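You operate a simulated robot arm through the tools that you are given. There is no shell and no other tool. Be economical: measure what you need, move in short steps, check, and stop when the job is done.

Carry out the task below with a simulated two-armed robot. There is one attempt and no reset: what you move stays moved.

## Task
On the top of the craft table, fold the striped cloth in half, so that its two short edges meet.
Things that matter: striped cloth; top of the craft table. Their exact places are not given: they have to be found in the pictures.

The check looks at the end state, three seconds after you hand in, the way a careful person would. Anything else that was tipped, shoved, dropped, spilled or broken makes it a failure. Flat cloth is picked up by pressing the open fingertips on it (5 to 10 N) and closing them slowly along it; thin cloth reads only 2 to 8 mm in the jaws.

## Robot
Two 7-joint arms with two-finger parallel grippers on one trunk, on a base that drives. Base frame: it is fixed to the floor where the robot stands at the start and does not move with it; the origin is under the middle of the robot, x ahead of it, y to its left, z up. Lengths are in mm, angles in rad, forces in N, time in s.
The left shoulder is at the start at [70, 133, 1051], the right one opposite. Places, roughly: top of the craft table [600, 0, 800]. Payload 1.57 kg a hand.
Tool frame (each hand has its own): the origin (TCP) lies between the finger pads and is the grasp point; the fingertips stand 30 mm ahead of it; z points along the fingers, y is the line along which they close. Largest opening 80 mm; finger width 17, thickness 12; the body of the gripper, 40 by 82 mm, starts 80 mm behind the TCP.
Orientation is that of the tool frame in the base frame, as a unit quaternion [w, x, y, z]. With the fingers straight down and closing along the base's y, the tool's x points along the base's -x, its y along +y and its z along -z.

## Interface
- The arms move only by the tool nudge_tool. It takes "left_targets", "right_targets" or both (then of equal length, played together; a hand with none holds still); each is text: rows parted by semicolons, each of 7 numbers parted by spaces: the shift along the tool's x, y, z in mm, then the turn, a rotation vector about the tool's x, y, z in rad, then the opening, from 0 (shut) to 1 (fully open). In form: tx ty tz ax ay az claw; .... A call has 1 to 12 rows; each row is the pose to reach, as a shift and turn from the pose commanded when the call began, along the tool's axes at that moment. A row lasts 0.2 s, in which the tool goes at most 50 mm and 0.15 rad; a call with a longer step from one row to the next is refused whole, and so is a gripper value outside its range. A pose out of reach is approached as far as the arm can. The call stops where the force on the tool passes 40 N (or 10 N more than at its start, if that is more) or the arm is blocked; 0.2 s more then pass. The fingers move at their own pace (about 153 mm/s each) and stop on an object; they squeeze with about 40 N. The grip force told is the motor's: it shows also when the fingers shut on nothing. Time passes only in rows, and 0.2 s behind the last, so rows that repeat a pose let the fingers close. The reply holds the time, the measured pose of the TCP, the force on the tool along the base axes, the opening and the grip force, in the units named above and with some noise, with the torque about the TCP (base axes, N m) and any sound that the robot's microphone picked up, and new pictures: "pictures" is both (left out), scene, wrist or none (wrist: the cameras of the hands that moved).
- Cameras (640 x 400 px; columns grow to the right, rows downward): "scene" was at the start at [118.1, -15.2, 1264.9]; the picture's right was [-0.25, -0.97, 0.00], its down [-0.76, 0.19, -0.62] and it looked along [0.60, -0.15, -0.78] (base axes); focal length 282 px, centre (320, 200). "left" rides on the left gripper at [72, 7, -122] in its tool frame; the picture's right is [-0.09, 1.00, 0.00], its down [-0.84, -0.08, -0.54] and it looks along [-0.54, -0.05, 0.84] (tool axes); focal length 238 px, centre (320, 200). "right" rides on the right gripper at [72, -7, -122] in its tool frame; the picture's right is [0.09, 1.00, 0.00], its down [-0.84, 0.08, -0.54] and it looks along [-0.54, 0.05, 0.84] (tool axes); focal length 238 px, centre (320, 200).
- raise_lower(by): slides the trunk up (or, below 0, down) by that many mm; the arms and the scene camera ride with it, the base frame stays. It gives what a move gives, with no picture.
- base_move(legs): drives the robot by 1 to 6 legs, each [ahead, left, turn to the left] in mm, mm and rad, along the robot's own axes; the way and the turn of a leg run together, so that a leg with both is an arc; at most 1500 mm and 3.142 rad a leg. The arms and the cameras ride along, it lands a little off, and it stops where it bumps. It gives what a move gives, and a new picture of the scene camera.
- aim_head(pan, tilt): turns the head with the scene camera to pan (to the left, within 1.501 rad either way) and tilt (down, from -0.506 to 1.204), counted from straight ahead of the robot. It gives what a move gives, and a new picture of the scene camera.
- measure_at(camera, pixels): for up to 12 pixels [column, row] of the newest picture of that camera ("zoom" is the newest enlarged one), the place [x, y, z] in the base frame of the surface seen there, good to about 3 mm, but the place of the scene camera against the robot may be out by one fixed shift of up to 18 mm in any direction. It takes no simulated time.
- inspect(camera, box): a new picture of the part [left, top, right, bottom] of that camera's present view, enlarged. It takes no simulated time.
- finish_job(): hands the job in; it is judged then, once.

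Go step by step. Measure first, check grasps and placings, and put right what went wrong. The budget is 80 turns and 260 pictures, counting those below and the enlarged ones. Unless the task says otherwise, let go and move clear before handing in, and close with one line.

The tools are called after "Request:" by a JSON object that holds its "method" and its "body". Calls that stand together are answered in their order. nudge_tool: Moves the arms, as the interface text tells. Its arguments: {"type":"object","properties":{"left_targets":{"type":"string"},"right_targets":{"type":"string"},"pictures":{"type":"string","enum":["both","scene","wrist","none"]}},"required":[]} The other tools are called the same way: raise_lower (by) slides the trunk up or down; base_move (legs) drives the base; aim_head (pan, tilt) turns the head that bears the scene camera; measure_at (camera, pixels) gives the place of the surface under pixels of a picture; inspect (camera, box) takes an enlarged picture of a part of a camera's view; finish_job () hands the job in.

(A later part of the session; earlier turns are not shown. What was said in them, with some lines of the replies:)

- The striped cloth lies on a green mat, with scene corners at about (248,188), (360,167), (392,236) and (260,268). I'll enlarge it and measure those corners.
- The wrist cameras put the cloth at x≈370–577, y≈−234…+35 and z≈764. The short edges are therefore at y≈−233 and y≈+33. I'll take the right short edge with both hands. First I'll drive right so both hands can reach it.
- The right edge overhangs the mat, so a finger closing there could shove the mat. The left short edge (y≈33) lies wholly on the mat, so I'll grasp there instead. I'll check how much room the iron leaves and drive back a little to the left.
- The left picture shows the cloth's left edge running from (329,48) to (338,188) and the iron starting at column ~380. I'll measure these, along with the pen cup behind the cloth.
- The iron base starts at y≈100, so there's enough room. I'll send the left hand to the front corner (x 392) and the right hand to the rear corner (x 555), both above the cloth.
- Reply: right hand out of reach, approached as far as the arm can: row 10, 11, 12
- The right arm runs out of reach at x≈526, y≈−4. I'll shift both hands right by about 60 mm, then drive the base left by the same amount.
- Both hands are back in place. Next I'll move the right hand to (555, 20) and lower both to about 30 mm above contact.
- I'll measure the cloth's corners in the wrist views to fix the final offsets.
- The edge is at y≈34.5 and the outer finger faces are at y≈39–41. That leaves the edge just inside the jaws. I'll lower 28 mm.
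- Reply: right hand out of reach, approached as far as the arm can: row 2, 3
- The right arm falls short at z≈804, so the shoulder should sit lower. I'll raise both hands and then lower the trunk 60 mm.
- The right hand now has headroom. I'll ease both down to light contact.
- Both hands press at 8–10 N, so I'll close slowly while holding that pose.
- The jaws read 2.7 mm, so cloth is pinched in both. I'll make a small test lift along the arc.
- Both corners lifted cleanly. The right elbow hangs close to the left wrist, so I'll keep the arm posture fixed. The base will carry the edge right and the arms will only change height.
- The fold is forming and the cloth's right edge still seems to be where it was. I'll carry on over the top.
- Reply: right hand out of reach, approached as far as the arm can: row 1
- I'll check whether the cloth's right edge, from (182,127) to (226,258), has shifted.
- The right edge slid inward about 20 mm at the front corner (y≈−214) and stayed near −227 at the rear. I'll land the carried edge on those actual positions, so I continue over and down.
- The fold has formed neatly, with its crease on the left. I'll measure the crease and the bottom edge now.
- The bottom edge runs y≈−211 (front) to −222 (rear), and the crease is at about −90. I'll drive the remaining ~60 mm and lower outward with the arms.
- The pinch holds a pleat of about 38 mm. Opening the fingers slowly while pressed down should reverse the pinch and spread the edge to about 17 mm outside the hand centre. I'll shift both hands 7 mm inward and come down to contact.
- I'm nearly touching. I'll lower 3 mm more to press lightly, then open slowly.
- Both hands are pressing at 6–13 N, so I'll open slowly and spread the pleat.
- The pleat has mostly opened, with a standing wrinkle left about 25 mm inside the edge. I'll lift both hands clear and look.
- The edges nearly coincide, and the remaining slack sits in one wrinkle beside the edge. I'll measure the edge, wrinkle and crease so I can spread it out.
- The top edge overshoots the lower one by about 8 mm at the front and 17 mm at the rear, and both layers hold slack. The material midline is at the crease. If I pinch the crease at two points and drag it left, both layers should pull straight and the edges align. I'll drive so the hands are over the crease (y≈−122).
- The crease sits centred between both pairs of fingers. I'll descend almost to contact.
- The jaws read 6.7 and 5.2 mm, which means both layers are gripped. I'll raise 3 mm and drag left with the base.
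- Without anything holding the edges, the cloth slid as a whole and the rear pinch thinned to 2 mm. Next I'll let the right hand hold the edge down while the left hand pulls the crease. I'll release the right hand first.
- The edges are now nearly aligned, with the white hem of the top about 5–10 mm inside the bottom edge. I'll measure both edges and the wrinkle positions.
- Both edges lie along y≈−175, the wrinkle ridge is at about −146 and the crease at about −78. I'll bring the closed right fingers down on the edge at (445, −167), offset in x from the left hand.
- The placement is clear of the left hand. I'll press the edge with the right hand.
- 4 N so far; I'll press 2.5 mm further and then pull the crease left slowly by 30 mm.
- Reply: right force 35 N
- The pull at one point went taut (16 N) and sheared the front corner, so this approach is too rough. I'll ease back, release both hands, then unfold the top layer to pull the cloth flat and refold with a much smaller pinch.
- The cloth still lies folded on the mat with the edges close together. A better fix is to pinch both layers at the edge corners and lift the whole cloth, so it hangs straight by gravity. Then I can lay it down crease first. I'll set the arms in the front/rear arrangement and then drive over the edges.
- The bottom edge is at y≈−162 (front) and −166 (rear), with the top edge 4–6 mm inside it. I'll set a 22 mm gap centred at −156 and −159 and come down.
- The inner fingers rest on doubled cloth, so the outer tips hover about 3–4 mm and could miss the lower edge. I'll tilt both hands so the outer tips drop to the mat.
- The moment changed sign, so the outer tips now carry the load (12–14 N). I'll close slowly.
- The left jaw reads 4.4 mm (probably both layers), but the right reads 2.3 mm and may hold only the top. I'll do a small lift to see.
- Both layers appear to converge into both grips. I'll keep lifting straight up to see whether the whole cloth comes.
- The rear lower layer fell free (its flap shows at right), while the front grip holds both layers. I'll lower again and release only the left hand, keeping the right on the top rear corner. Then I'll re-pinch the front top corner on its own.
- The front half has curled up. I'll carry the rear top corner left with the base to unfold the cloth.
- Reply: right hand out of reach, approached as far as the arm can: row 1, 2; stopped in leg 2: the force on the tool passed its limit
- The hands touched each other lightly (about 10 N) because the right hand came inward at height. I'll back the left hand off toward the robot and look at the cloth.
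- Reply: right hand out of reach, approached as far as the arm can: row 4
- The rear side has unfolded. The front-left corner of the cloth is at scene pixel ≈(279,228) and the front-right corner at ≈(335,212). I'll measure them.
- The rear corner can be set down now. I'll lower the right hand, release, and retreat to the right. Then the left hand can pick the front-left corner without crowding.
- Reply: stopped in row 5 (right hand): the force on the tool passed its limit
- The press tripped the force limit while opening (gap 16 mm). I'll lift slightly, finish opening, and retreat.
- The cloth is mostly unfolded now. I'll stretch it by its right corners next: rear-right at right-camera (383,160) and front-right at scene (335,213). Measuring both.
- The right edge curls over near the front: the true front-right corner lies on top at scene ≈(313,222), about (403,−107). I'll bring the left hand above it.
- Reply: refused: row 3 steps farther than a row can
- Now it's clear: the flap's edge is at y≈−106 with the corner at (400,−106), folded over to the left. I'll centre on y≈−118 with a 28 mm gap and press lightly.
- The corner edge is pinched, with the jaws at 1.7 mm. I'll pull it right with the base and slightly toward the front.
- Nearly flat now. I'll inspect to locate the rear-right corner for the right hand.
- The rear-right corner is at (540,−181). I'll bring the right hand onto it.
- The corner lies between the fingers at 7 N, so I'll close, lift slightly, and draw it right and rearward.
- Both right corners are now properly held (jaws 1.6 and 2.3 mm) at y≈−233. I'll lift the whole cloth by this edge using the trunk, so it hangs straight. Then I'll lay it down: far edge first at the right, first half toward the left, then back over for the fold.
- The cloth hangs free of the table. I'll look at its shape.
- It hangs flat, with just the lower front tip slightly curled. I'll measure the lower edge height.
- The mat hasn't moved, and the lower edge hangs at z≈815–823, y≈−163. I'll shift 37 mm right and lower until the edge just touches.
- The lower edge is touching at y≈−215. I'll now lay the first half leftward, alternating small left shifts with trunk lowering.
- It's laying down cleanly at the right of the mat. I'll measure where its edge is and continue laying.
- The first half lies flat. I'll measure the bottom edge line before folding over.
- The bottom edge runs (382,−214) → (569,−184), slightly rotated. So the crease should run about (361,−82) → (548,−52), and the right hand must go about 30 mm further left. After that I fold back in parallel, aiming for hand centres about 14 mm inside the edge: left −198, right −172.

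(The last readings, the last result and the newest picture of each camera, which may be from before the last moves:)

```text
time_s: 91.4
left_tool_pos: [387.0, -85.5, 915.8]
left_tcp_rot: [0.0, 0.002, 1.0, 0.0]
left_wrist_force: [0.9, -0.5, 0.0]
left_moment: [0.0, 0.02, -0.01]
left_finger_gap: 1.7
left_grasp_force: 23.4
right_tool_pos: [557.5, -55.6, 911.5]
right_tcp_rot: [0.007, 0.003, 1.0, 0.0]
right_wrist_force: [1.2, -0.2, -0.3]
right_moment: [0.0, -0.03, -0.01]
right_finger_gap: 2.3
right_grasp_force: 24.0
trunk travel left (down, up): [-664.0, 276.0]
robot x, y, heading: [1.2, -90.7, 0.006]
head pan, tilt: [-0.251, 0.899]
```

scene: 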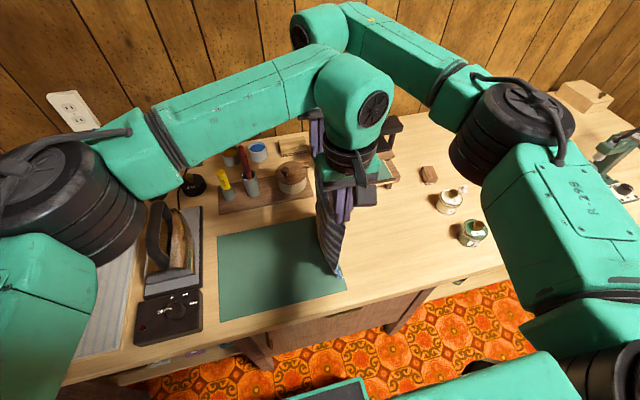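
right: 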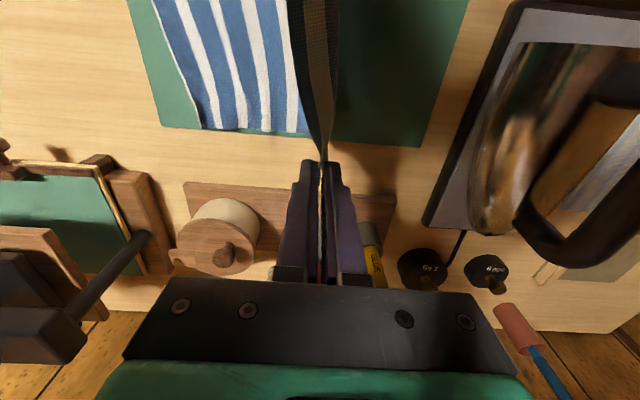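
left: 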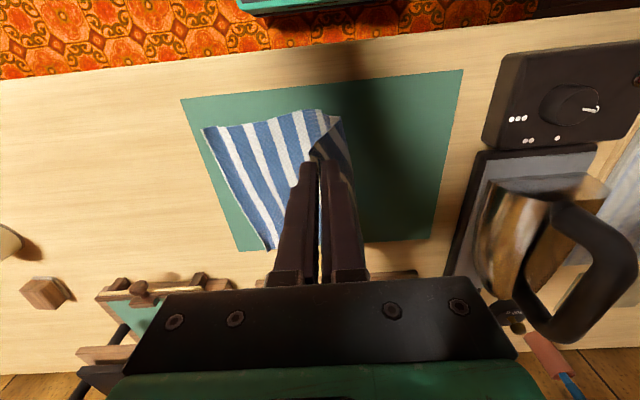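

Now I'll fold back to the right in small alternating steps.

Request:
{"method": "nudge_tool", "body": {"left_targets": "0 -10 0 0 0 0 0; -2 -20 0 0 0 0 0; -4 -30 0 0 0 0 0", "right_targets": "0 -10 0 0 0 0 0; 0 -20 0 0 0 0 0; 0 -30 0 0 0 0 0", "pictures": "none"}}

Request:
{"method": "raise_lower", "body": {"by": -20}}

Request:
{"method": "nudge_tool", "body": {"left_targets": "0 -10 0 0 0 0 0; 0 -22 0 0 0 0 0; 0 -35 0 0 0 0 0", "right_targets": "0 -10 0 0 0 0 0; 0 -22 0 0 0 0 0; 0 -36 0 0 0 0 0", "pictures": "none"}}

Request:
{"method": "raise_lower", "body": {"by": -25}}

Request:
{"method": "nudge_tool", "body": {"left_targets": "0 -12 0 0 0 0 0; 0 -25 0 0 0 0 0", "right_targets": "0 -12 0 0 0 0 0; 0 -26 0 0 0 0 0", "pictures": "none"}}

Request:
{"method": "raise_lower", "body": {"by": -32}}

Request:
{"method": "nudge_tool", "body": {"left_targets": "0 -6 0 0 0 0 0; 0 -12 0 0 0 0 0", "right_targets": "0 -6 0 0 0 0 0; 0 -12 0 0 0 0 0", "pictures": "wrist"}}

Request:
{"method": "inspect", "body": {"camera": "left", "box": [190, 80, 450, 270]}}

```text
time_s: 92.2
left_tool_pos: [391.7, -116.2, 917.0]
left_tcp_rot: [0.0, 0.0, 1.0, 0.0]
left_wrist_force: [0.4, -1.2, 0.2]
left_moment: [0.02, 0.01, 0.0]
left_finger_gap: 1.7
left_grasp_force: 23.0
right_tool_pos: [556.8, -86.6, 912.0]
right_tcp_rot: [0.006, 0.003, 1.0, 0.0]
right_wrist_force: [-0.3, -0.9, -0.1]
right_moment: [0.03, 0.01, 0.0]
right_finger_gap: 2.4
right_grasp_force: 24.1
trunk travel left (down, up): [-664.0, 276.0]
robot x, y, heading: [-1.2, -86.8, -0.002]
head pan, tilt: [-0.251, 0.899]
```

```text
time_s: 92.9
left_tool_pos: [390.1, -115.6, 897.4]
left_tcp_rot: [0.0, 0.001, 1.0, -0.001]
left_wrist_force: [-0.4, -0.5, -0.3]
left_moment: [0.02, -0.01, 0.0]
left_finger_gap: 2.0
left_grasp_force: 24.0
right_tool_pos: [557.1, -87.1, 892.0]
right_tcp_rot: [0.006, 0.002, 1.0, 0.0]
right_wrist_force: [-0.9, -0.1, -0.3]
right_moment: [0.0, -0.01, -0.03]
right_finger_gap: 2.3
right_grasp_force: 23.7
trunk travel left (down, up): [-644.0, 296.0]
robot x, y, heading: [2.2, -85.1, -0.002]
head pan, tilt: [-0.251, 0.899]
```

```text
time_s: 93.7
left_tool_pos: [391.6, -152.2, 898.3]
left_tcp_rot: [-0.001, 0.002, 1.0, 0.0]
left_wrist_force: [0.5, -0.6, 0.1]
left_moment: [0.03, -0.01, 0.01]
left_finger_gap: 1.9
left_grasp_force: 23.7
right_tool_pos: [556.4, -123.9, 891.0]
right_tcp_rot: [0.006, 0.003, 1.0, 0.001]
right_wrist_force: [0.2, 0.1, -0.4]
right_moment: [0.04, 0.0, -0.01]
right_finger_gap: 2.3
right_grasp_force: 23.6
trunk travel left (down, up): [-644.0, 296.0]
robot x, y, heading: [0.1, -87.3, -0.004]
head pan, tilt: [-0.251, 0.899]
```

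```text
time_s: 94.4
left_tool_pos: [390.7, -150.5, 872.8]
left_tcp_rot: [0.0, 0.002, 1.0, 0.0]
left_wrist_force: [-0.9, 0.4, 0.5]
left_moment: [0.02, 0.0, -0.01]
left_finger_gap: 1.8
left_grasp_force: 23.3
right_tool_pos: [557.9, -122.1, 865.8]
right_tcp_rot: [0.007, 0.002, 1.0, 0.0]
right_wrist_force: [0.0, 0.0, -0.3]
right_moment: [0.0, -0.02, 0.0]
right_finger_gap: 2.3
right_grasp_force: 23.5
trunk travel left (down, up): [-619.0, 321.0]
robot x, y, heading: [1.2, -87.4, -0.0]
head pan, tilt: [-0.251, 0.899]
```

```text
time_s: 95.0
left_tool_pos: [390.0, -177.5, 872.1]
left_tcp_rot: [0.0, 0.0, 1.0, -0.001]
left_wrist_force: [-0.7, 0.4, 0.6]
left_moment: [0.04, -0.02, -0.01]
left_finger_gap: 1.8
left_grasp_force: 23.5
right_tool_pos: [555.8, -151.1, 866.5]
right_tcp_rot: [0.006, 0.002, 1.0, 0.001]
right_wrist_force: [0.3, 0.7, 0.0]
right_moment: [0.03, 0.01, -0.04]
right_finger_gap: 2.4
right_grasp_force: 23.8
trunk travel left (down, up): [-619.0, 321.0]
robot x, y, heading: [0.2, -84.7, -0.001]
head pan, tilt: [-0.251, 0.899]
```

```text
time_s: 95.8
left_tool_pos: [389.5, -177.6, 840.0]
left_tcp_rot: [-0.001, 0.002, 1.0, -0.001]
left_wrist_force: [-0.3, -0.4, 0.1]
left_moment: [0.04, 0.04, 0.03]
left_finger_gap: 1.6
left_grasp_force: 22.8
right_tool_pos: [555.5, -149.1, 834.8]
right_tcp_rot: [0.006, 0.002, 1.0, 0.0]
right_wrist_force: [-0.6, 0.1, 0.8]
right_moment: [0.01, 0.02, -0.02]
right_finger_gap: 2.4
right_grasp_force: 24.0
trunk travel left (down, up): [-587.0, 353.0]
robot x, y, heading: [1.0, -90.5, 0.003]
head pan, tilt: [-0.251, 0.899]
```

```text
time_s: 96.3
left_tool_pos: [389.5, -188.5, 840.0]
left_tcp_rot: [-0.001, 0.002, 1.0, 0.0]
left_wrist_force: [0.6, -0.2, 0.1]
left_moment: [0.04, 0.0, 0.0]
left_finger_gap: 1.5
left_grasp_force: 23.6
right_tool_pos: [553.9, -162.0, 834.8]
right_tcp_rot: [0.006, 0.003, 1.0, 0.001]
right_wrist_force: [0.2, 0.1, -0.1]
right_moment: [0.05, -0.03, -0.01]
right_finger_gap: 2.0
right_grasp_force: 23.9
trunk travel left (down, up): [-587.0, 353.0]
robot x, y, heading: [-3.4, -86.6, 0.002]
head pan, tilt: [-0.251, 0.899]
```

right: 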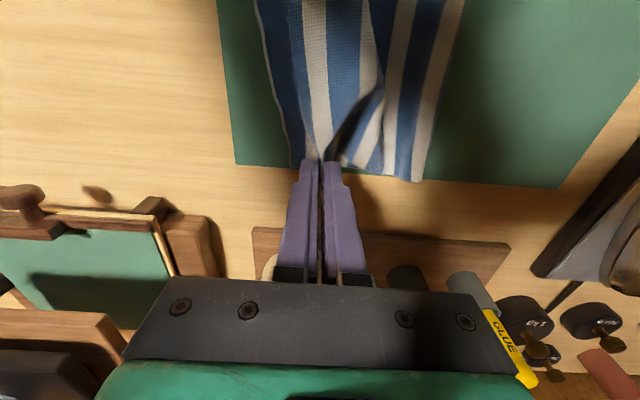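
left: 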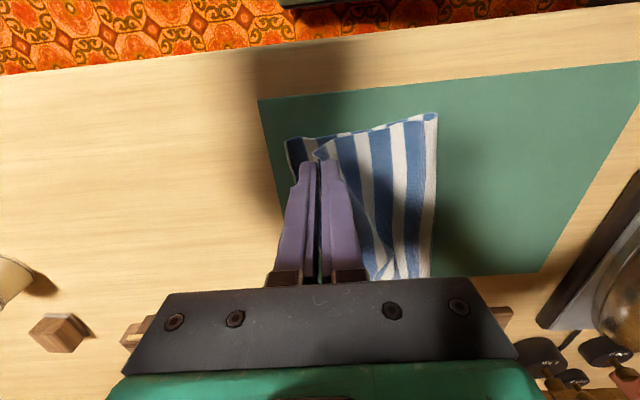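

```text
2.11 times, centred on (320, 175) of left
```

zoom: 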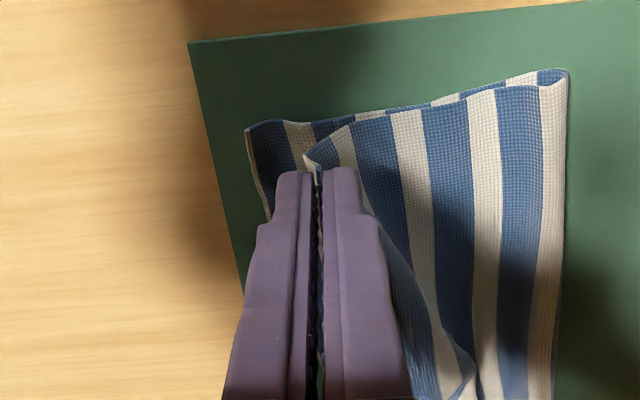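

A very clean fold. I'll measure the bottom edge and crease before setting the edge down.

Request:
{"method": "measure_at", "body": {"camera": "left", "pixels": [[287, 143], [293, 175], [314, 158], [435, 118], [432, 200], [300, 140]]}}

Request:
{"method": "measure_at", "body": {"camera": "right", "pixels": [[262, 30], [275, 90], [288, 150], [415, 178], [440, 90]]}}

Request:
{"method": "inspect", "body": {"camera": "right", "box": [230, 0, 480, 190]}}

```text
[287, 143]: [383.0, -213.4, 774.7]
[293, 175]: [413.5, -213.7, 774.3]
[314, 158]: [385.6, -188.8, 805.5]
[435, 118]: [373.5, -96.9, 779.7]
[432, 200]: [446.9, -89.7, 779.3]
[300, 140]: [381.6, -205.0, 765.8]
```

```text
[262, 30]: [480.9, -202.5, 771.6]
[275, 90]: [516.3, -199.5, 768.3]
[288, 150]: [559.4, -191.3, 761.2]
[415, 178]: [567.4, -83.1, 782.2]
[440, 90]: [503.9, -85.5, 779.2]
```

```text
2.11 times, centred on (355, 95) of right
```

zoom: 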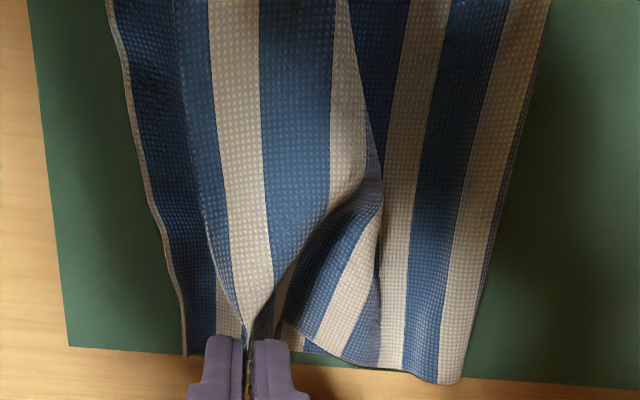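

The bottom edge is at −213 (front) and −190 (rear), and the crease at −97 to −83. I'll lower both hands to their landing spots.

Request:
{"method": "nudge_tool", "body": {"left_targets": "0 -4 12 0 0 0 0; 0 -8 24 0 0 0 0; 0 -10 36 0 0 0 0; 0 -10 42 0 0 0 0; 0 -10 42 0 0 0 0", "right_targets": "-2 -4 10 0 0 0 0; -3 -8 20 0 0 0 0; -3 -12 31 0 0 0 0; -3 -12 37 0 0 0 0; -3 -12 37 0 0 0 0", "pictures": "none"}}

```text
time_s: 97.5
left_tool_pos: [389.0, -198.5, 796.5]
left_tcp_rot: [0.0, 0.001, 1.0, 0.0]
left_wrist_force: [0.1, 0.0, 0.6]
left_moment: [0.05, -0.01, -0.02]
left_finger_gap: 1.9
left_grasp_force: 23.6
right_tool_pos: [559.9, -173.4, 797.6]
right_tcp_rot: [0.008, 0.002, 1.0, -0.001]
right_wrist_force: [0.1, -0.3, -0.4]
right_moment: [-0.02, -0.01, -0.02]
right_finger_gap: 2.1
right_grasp_force: 24.2
trunk travel left (down, up): [-587.0, 353.0]
robot x, y, heading: [-0.1, -90.8, -0.001]
head pan, tilt: [-0.251, 0.899]
```

Request:
{"method": "nudge_tool", "body": {"left_targets": "0 0 1.5 0 0 0 0; 0 0 2.5 0 0 0 0; 0 0 2.5 0 0 0 0", "right_targets": "0 0 1.5 0 0 0 0; 0 0 3 0 0 0 0; 0 0 3 0 0 0 0", "pictures": "none"}}

```text
time_s: 98.3
left_tool_pos: [390.1, -197.7, 796.1]
left_tcp_rot: [0.001, 0.001, 1.0, -0.001]
left_wrist_force: [1.3, 0.2, 10.4]
left_moment: [-0.01, -0.02, 0.04]
left_finger_gap: 1.7
left_grasp_force: 23.4
right_tool_pos: [559.1, -173.5, 796.7]
right_tcp_rot: [0.007, 0.003, 1.0, 0.0]
right_wrist_force: [0.6, -0.8, 1.7]
right_moment: [0.02, -0.04, -0.01]
right_finger_gap: 2.3
right_grasp_force: 23.6
trunk travel left (down, up): [-587.0, 353.0]
robot x, y, heading: [-2.5, -90.4, -0.004]
head pan, tilt: [-0.251, 0.899]
```

Left presses at 10 N and right at 2 N. I'll even them out and open slowly to spread the small pleats.

Request:
{"method": "nudge_tool", "body": {"left_targets": "0 0 -0.8 0 0 0 0; 0 0 -0.8 0 0 0 0.05; 0 0 -0.8 0 0 0 0.1; 0 0 -0.8 0 0 0 0.14; 0 0 -0.8 0 0 0 0.18; 0 0 -0.8 0 0 0 0.22; 0 0 -0.8 0 0 0 0.26; 0 0 -0.8 0 0 0 0.3; 0 0 -0.8 0 0 0 0.3", "right_targets": "0 0 1.2 0 0 0 0; 0 0 1.2 0 0 0 0.05; 0 0 1.2 0 0 0 0.1; 0 0 1.2 0 0 0 0.14; 0 0 1.2 0 0 0 0.18; 0 0 1.2 0 0 0 0.22; 0 0 1.2 0 0 0 0.26; 0 0 1.2 0 0 0 0.3; 0 0 1.2 0 0 0 0.3", "pictures": "wrist"}}

Request:
{"method": "inspect", "body": {"camera": "left", "box": [220, 100, 400, 240]}}

Request:
{"method": "inspect", "body": {"camera": "right", "box": [240, 60, 420, 200]}}

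```text
time_s: 100.3
left_tool_pos: [388.6, -199.7, 796.6]
left_tcp_rot: [0.0, 0.001, 1.0, 0.0]
left_wrist_force: [-0.5, 0.4, 0.2]
left_moment: [-0.01, -0.01, 0.02]
left_finger_gap: 24.0
left_grasp_force: 0.1
right_tool_pos: [557.9, -174.9, 794.9]
right_tcp_rot: [0.008, 0.003, 1.0, 0.002]
right_wrist_force: [0.7, -7.0, 18.0]
right_moment: [0.02, -0.01, 0.0]
right_finger_gap: 17.1
right_grasp_force: 0.0
trunk travel left (down, up): [-587.0, 353.0]
robot x, y, heading: [-1.1, -89.2, -0.0]
head pan, tilt: [-0.251, 0.899]
```

right: 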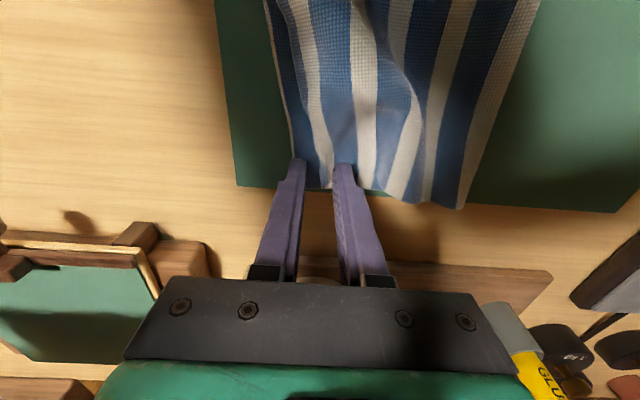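
left: 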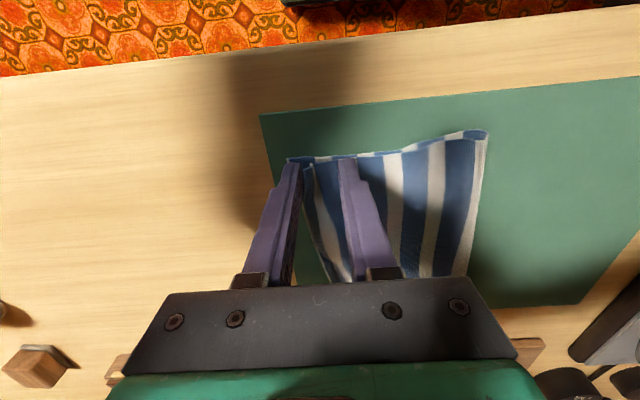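

```text
2.86 times, centred on (310, 170) of left
```

zoom: 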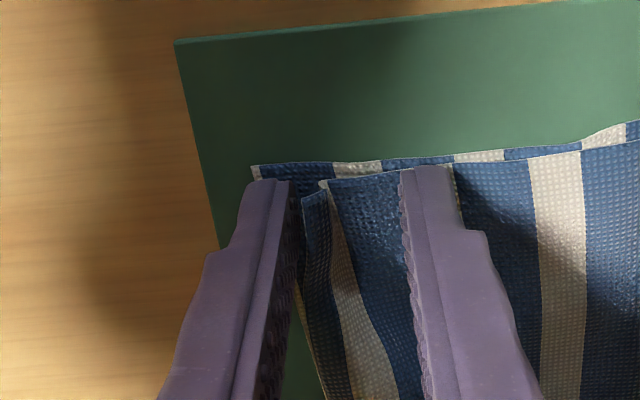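

```text
2.86 times, centred on (330, 130) of right
5 turns are left
```

zoom: 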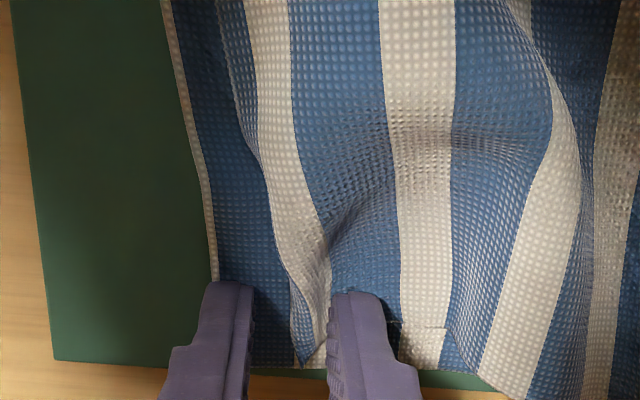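

Front and rear top edges sit about 10–13 mm inside the bottom edge. With few turns left, I'll measure the gaps, lift straight up and close the fingers ready for one gentle smoothing stroke.

Request:
{"method": "measure_at", "body": {"camera": "left", "pixels": [[304, 171], [288, 159], [308, 210], [485, 133]]}}

Request:
{"method": "measure_at", "body": {"camera": "right", "pixels": [[323, 184], [312, 150], [292, 140], [300, 100], [285, 100]]}}

Request:
{"method": "nudge_tool", "body": {"left_targets": "0 0 -10 0 0 0 0.3; 0 0 -40 0 0 0 0.3; 0 0 -60 0 0 0 0; 0 0 -60 0 0 0 0", "right_targets": "0 0 -10 0 0 0 0.3; 0 0 -40 0 0 0 0.3; 0 0 -60 0 0 0 0; 0 0 -60 0 0 0 0", "pictures": "wrist"}}

Request:
{"method": "inspect", "body": {"camera": "left", "box": [240, 80, 480, 270]}}

Request:
{"method": "inspect", "body": {"camera": "right", "box": [230, 0, 500, 200]}}

```text
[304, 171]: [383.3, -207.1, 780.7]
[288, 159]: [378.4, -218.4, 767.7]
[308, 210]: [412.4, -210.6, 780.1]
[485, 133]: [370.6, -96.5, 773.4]
```

```text
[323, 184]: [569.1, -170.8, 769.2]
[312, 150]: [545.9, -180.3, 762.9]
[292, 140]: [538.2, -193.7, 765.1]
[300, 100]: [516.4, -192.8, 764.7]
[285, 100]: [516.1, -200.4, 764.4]
```

```text
time_s: 101.3
left_tool_pos: [390.4, -199.0, 855.6]
left_tcp_rot: [-0.002, 0.002, 1.0, -0.001]
left_wrist_force: [-0.1, -0.3, 0.1]
left_moment: [-0.01, -0.03, 0.01]
left_finger_gap: 0.0
left_grasp_force: 21.4
right_tool_pos: [557.9, -174.3, 854.0]
right_tcp_rot: [0.006, 0.002, 1.0, 0.0]
right_wrist_force: [-1.0, 0.7, 0.0]
right_moment: [0.01, -0.01, -0.03]
right_finger_gap: 0.2
right_grasp_force: 21.4
trunk travel left (down, up): [-587.0, 353.0]
robot x, y, heading: [1.7, -90.7, 0.002]
head pan, tilt: [-0.251, 0.899]
```

right: 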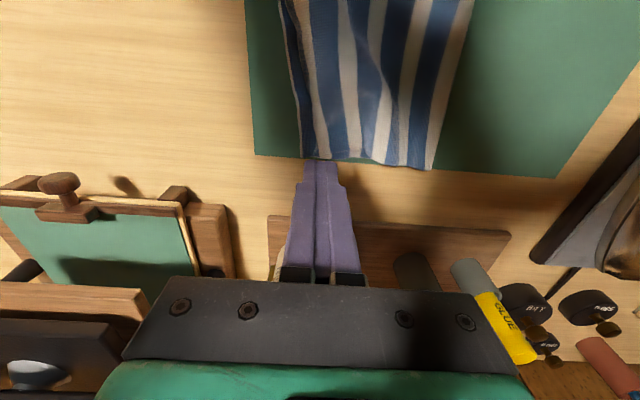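
left: 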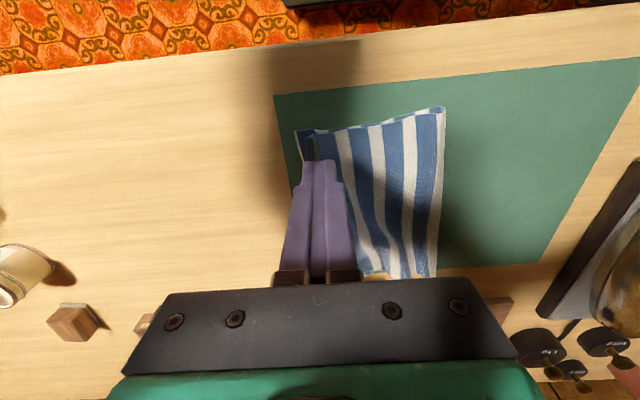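

```text
2.11 times, centred on (360, 175) of left
```

zoom: 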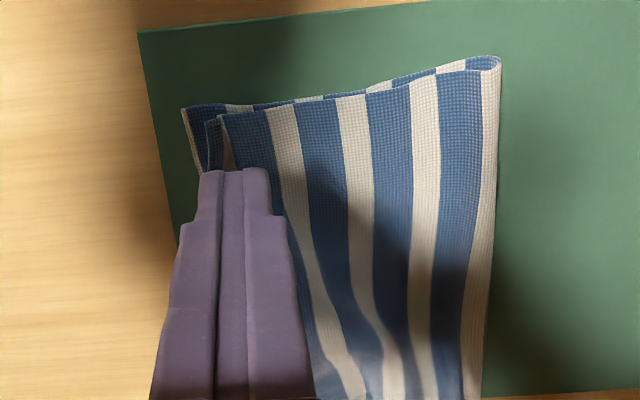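

```text
2.00 times, centred on (365, 100) of right
4 turns are left
```

zoom: 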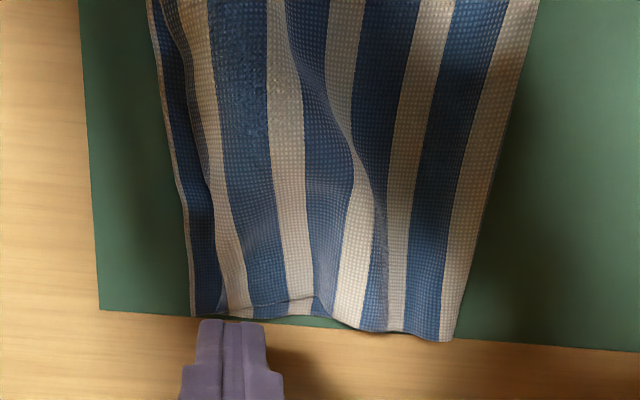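

The fold is good: the top edge sits only about 10 mm inside the bottom edge, with a tiny pleat at the front corner. I'll do one light smoothing stroke (12 mm outward, closed fingers) and then lift clear.

Request:
{"method": "nudge_tool", "body": {"left_targets": "0 14 25 0 0 0 0; 0 14 50 0 0 0 0; 0 14 58 0 0 0 0; 0 14 60 0 0 0 0; 0 10 60 0 0 0 0; 0 6 60 0 0 0 0; 0 3 60 0 0 0 0; 0 2 60 0 0 0 0; 0 2 50 0 0 0 0; 0 2 10 0 0 0 0; 0 2 -30 0 0 0 0; 0 2 -60 0 0 0 0", "right_targets": "0 14 25 0 0 0 0; 0 14 48 0 0 0 0; 0 14 57 0 0 0 0; 0 14 58.5 0 0 0 0; 0 10 58.5 0 0 0 0; 0 6 58.5 0 0 0 0; 0 3 58.5 0 0 0 0; 0 2 58.5 0 0 0 0; 0 2 48 0 0 0 0; 0 2 10 0 0 0 0; 0 2 -15 0 0 0 0; 0 2 -30 0 0 0 0", "pictures": "wrist"}}

Request:
{"method": "inspect", "body": {"camera": "left", "box": [240, 80, 480, 270]}}

Request:
{"method": "inspect", "body": {"camera": "right", "box": [230, 0, 500, 200]}}

```text
time_s: 104.0
left_tool_pos: [388.7, -193.8, 916.9]
left_tcp_rot: [0.0, 0.002, 1.0, 0.0]
left_wrist_force: [0.0, -0.9, 0.5]
left_moment: [-0.01, -0.02, -0.01]
left_finger_gap: 0.0
left_grasp_force: 20.6
right_tool_pos: [558.4, -171.9, 882.4]
right_tcp_rot: [0.007, 0.002, 1.0, 0.001]
right_wrist_force: [0.8, 0.4, -0.1]
right_moment: [0.01, -0.04, 0.02]
right_finger_gap: 0.0
right_grasp_force: 21.1
trunk travel left (down, up): [-587.0, 353.0]
robot x, y, heading: [0.7, -92.9, -0.001]
head pan, tilt: [-0.251, 0.899]
```

right: 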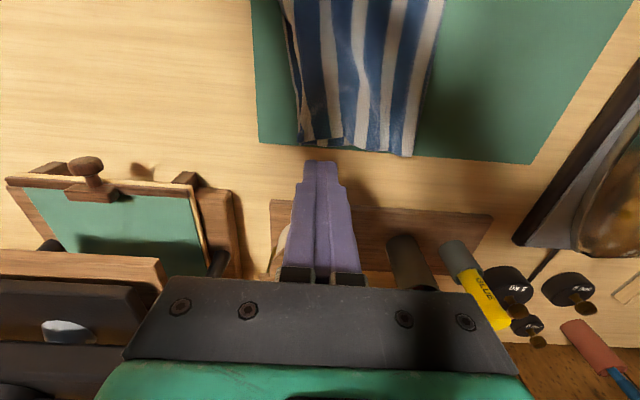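
left: 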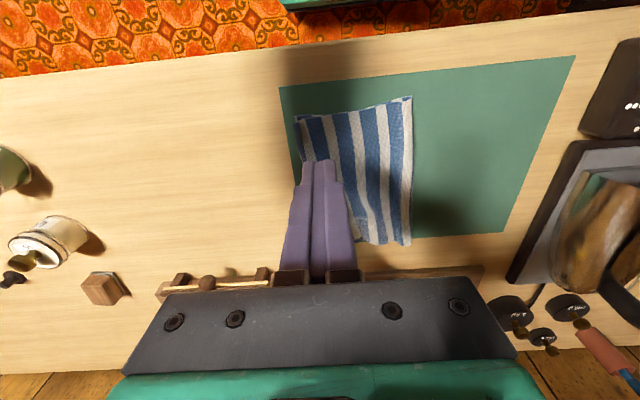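

```text
2.11 times, centred on (360, 175) of left
```

zoom: 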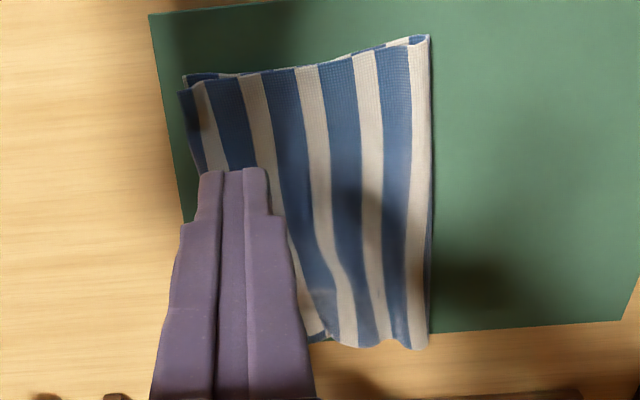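

```text
2.00 times, centred on (365, 100) of right
3 turns are left
```

zoom: 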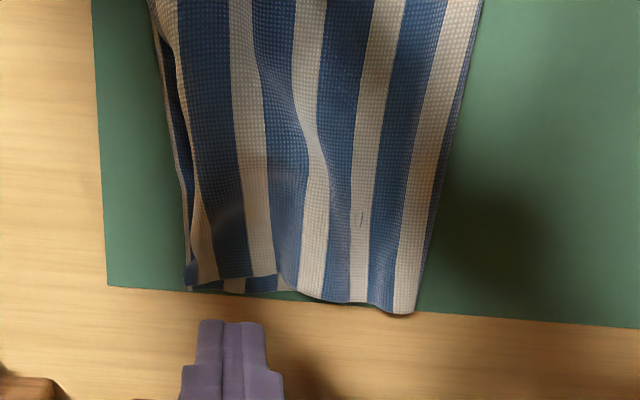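

The two short edges now coincide at both ends, and the cloth lies flat and folded on the mat. Both hands are empty and clear above it, so I'm handing in.

Request:
{"method": "finish_job", "body": {}}

```text
The job is handed in.
```

The striped cloth is folded in half on the table, lying on the green mat. The short edges meet to within a few millimetres by eye in the last pictures; I didn't measure them again after the final smoothing stroke. The fold sits slightly rotated on the mat, and I saw nothing else moved.
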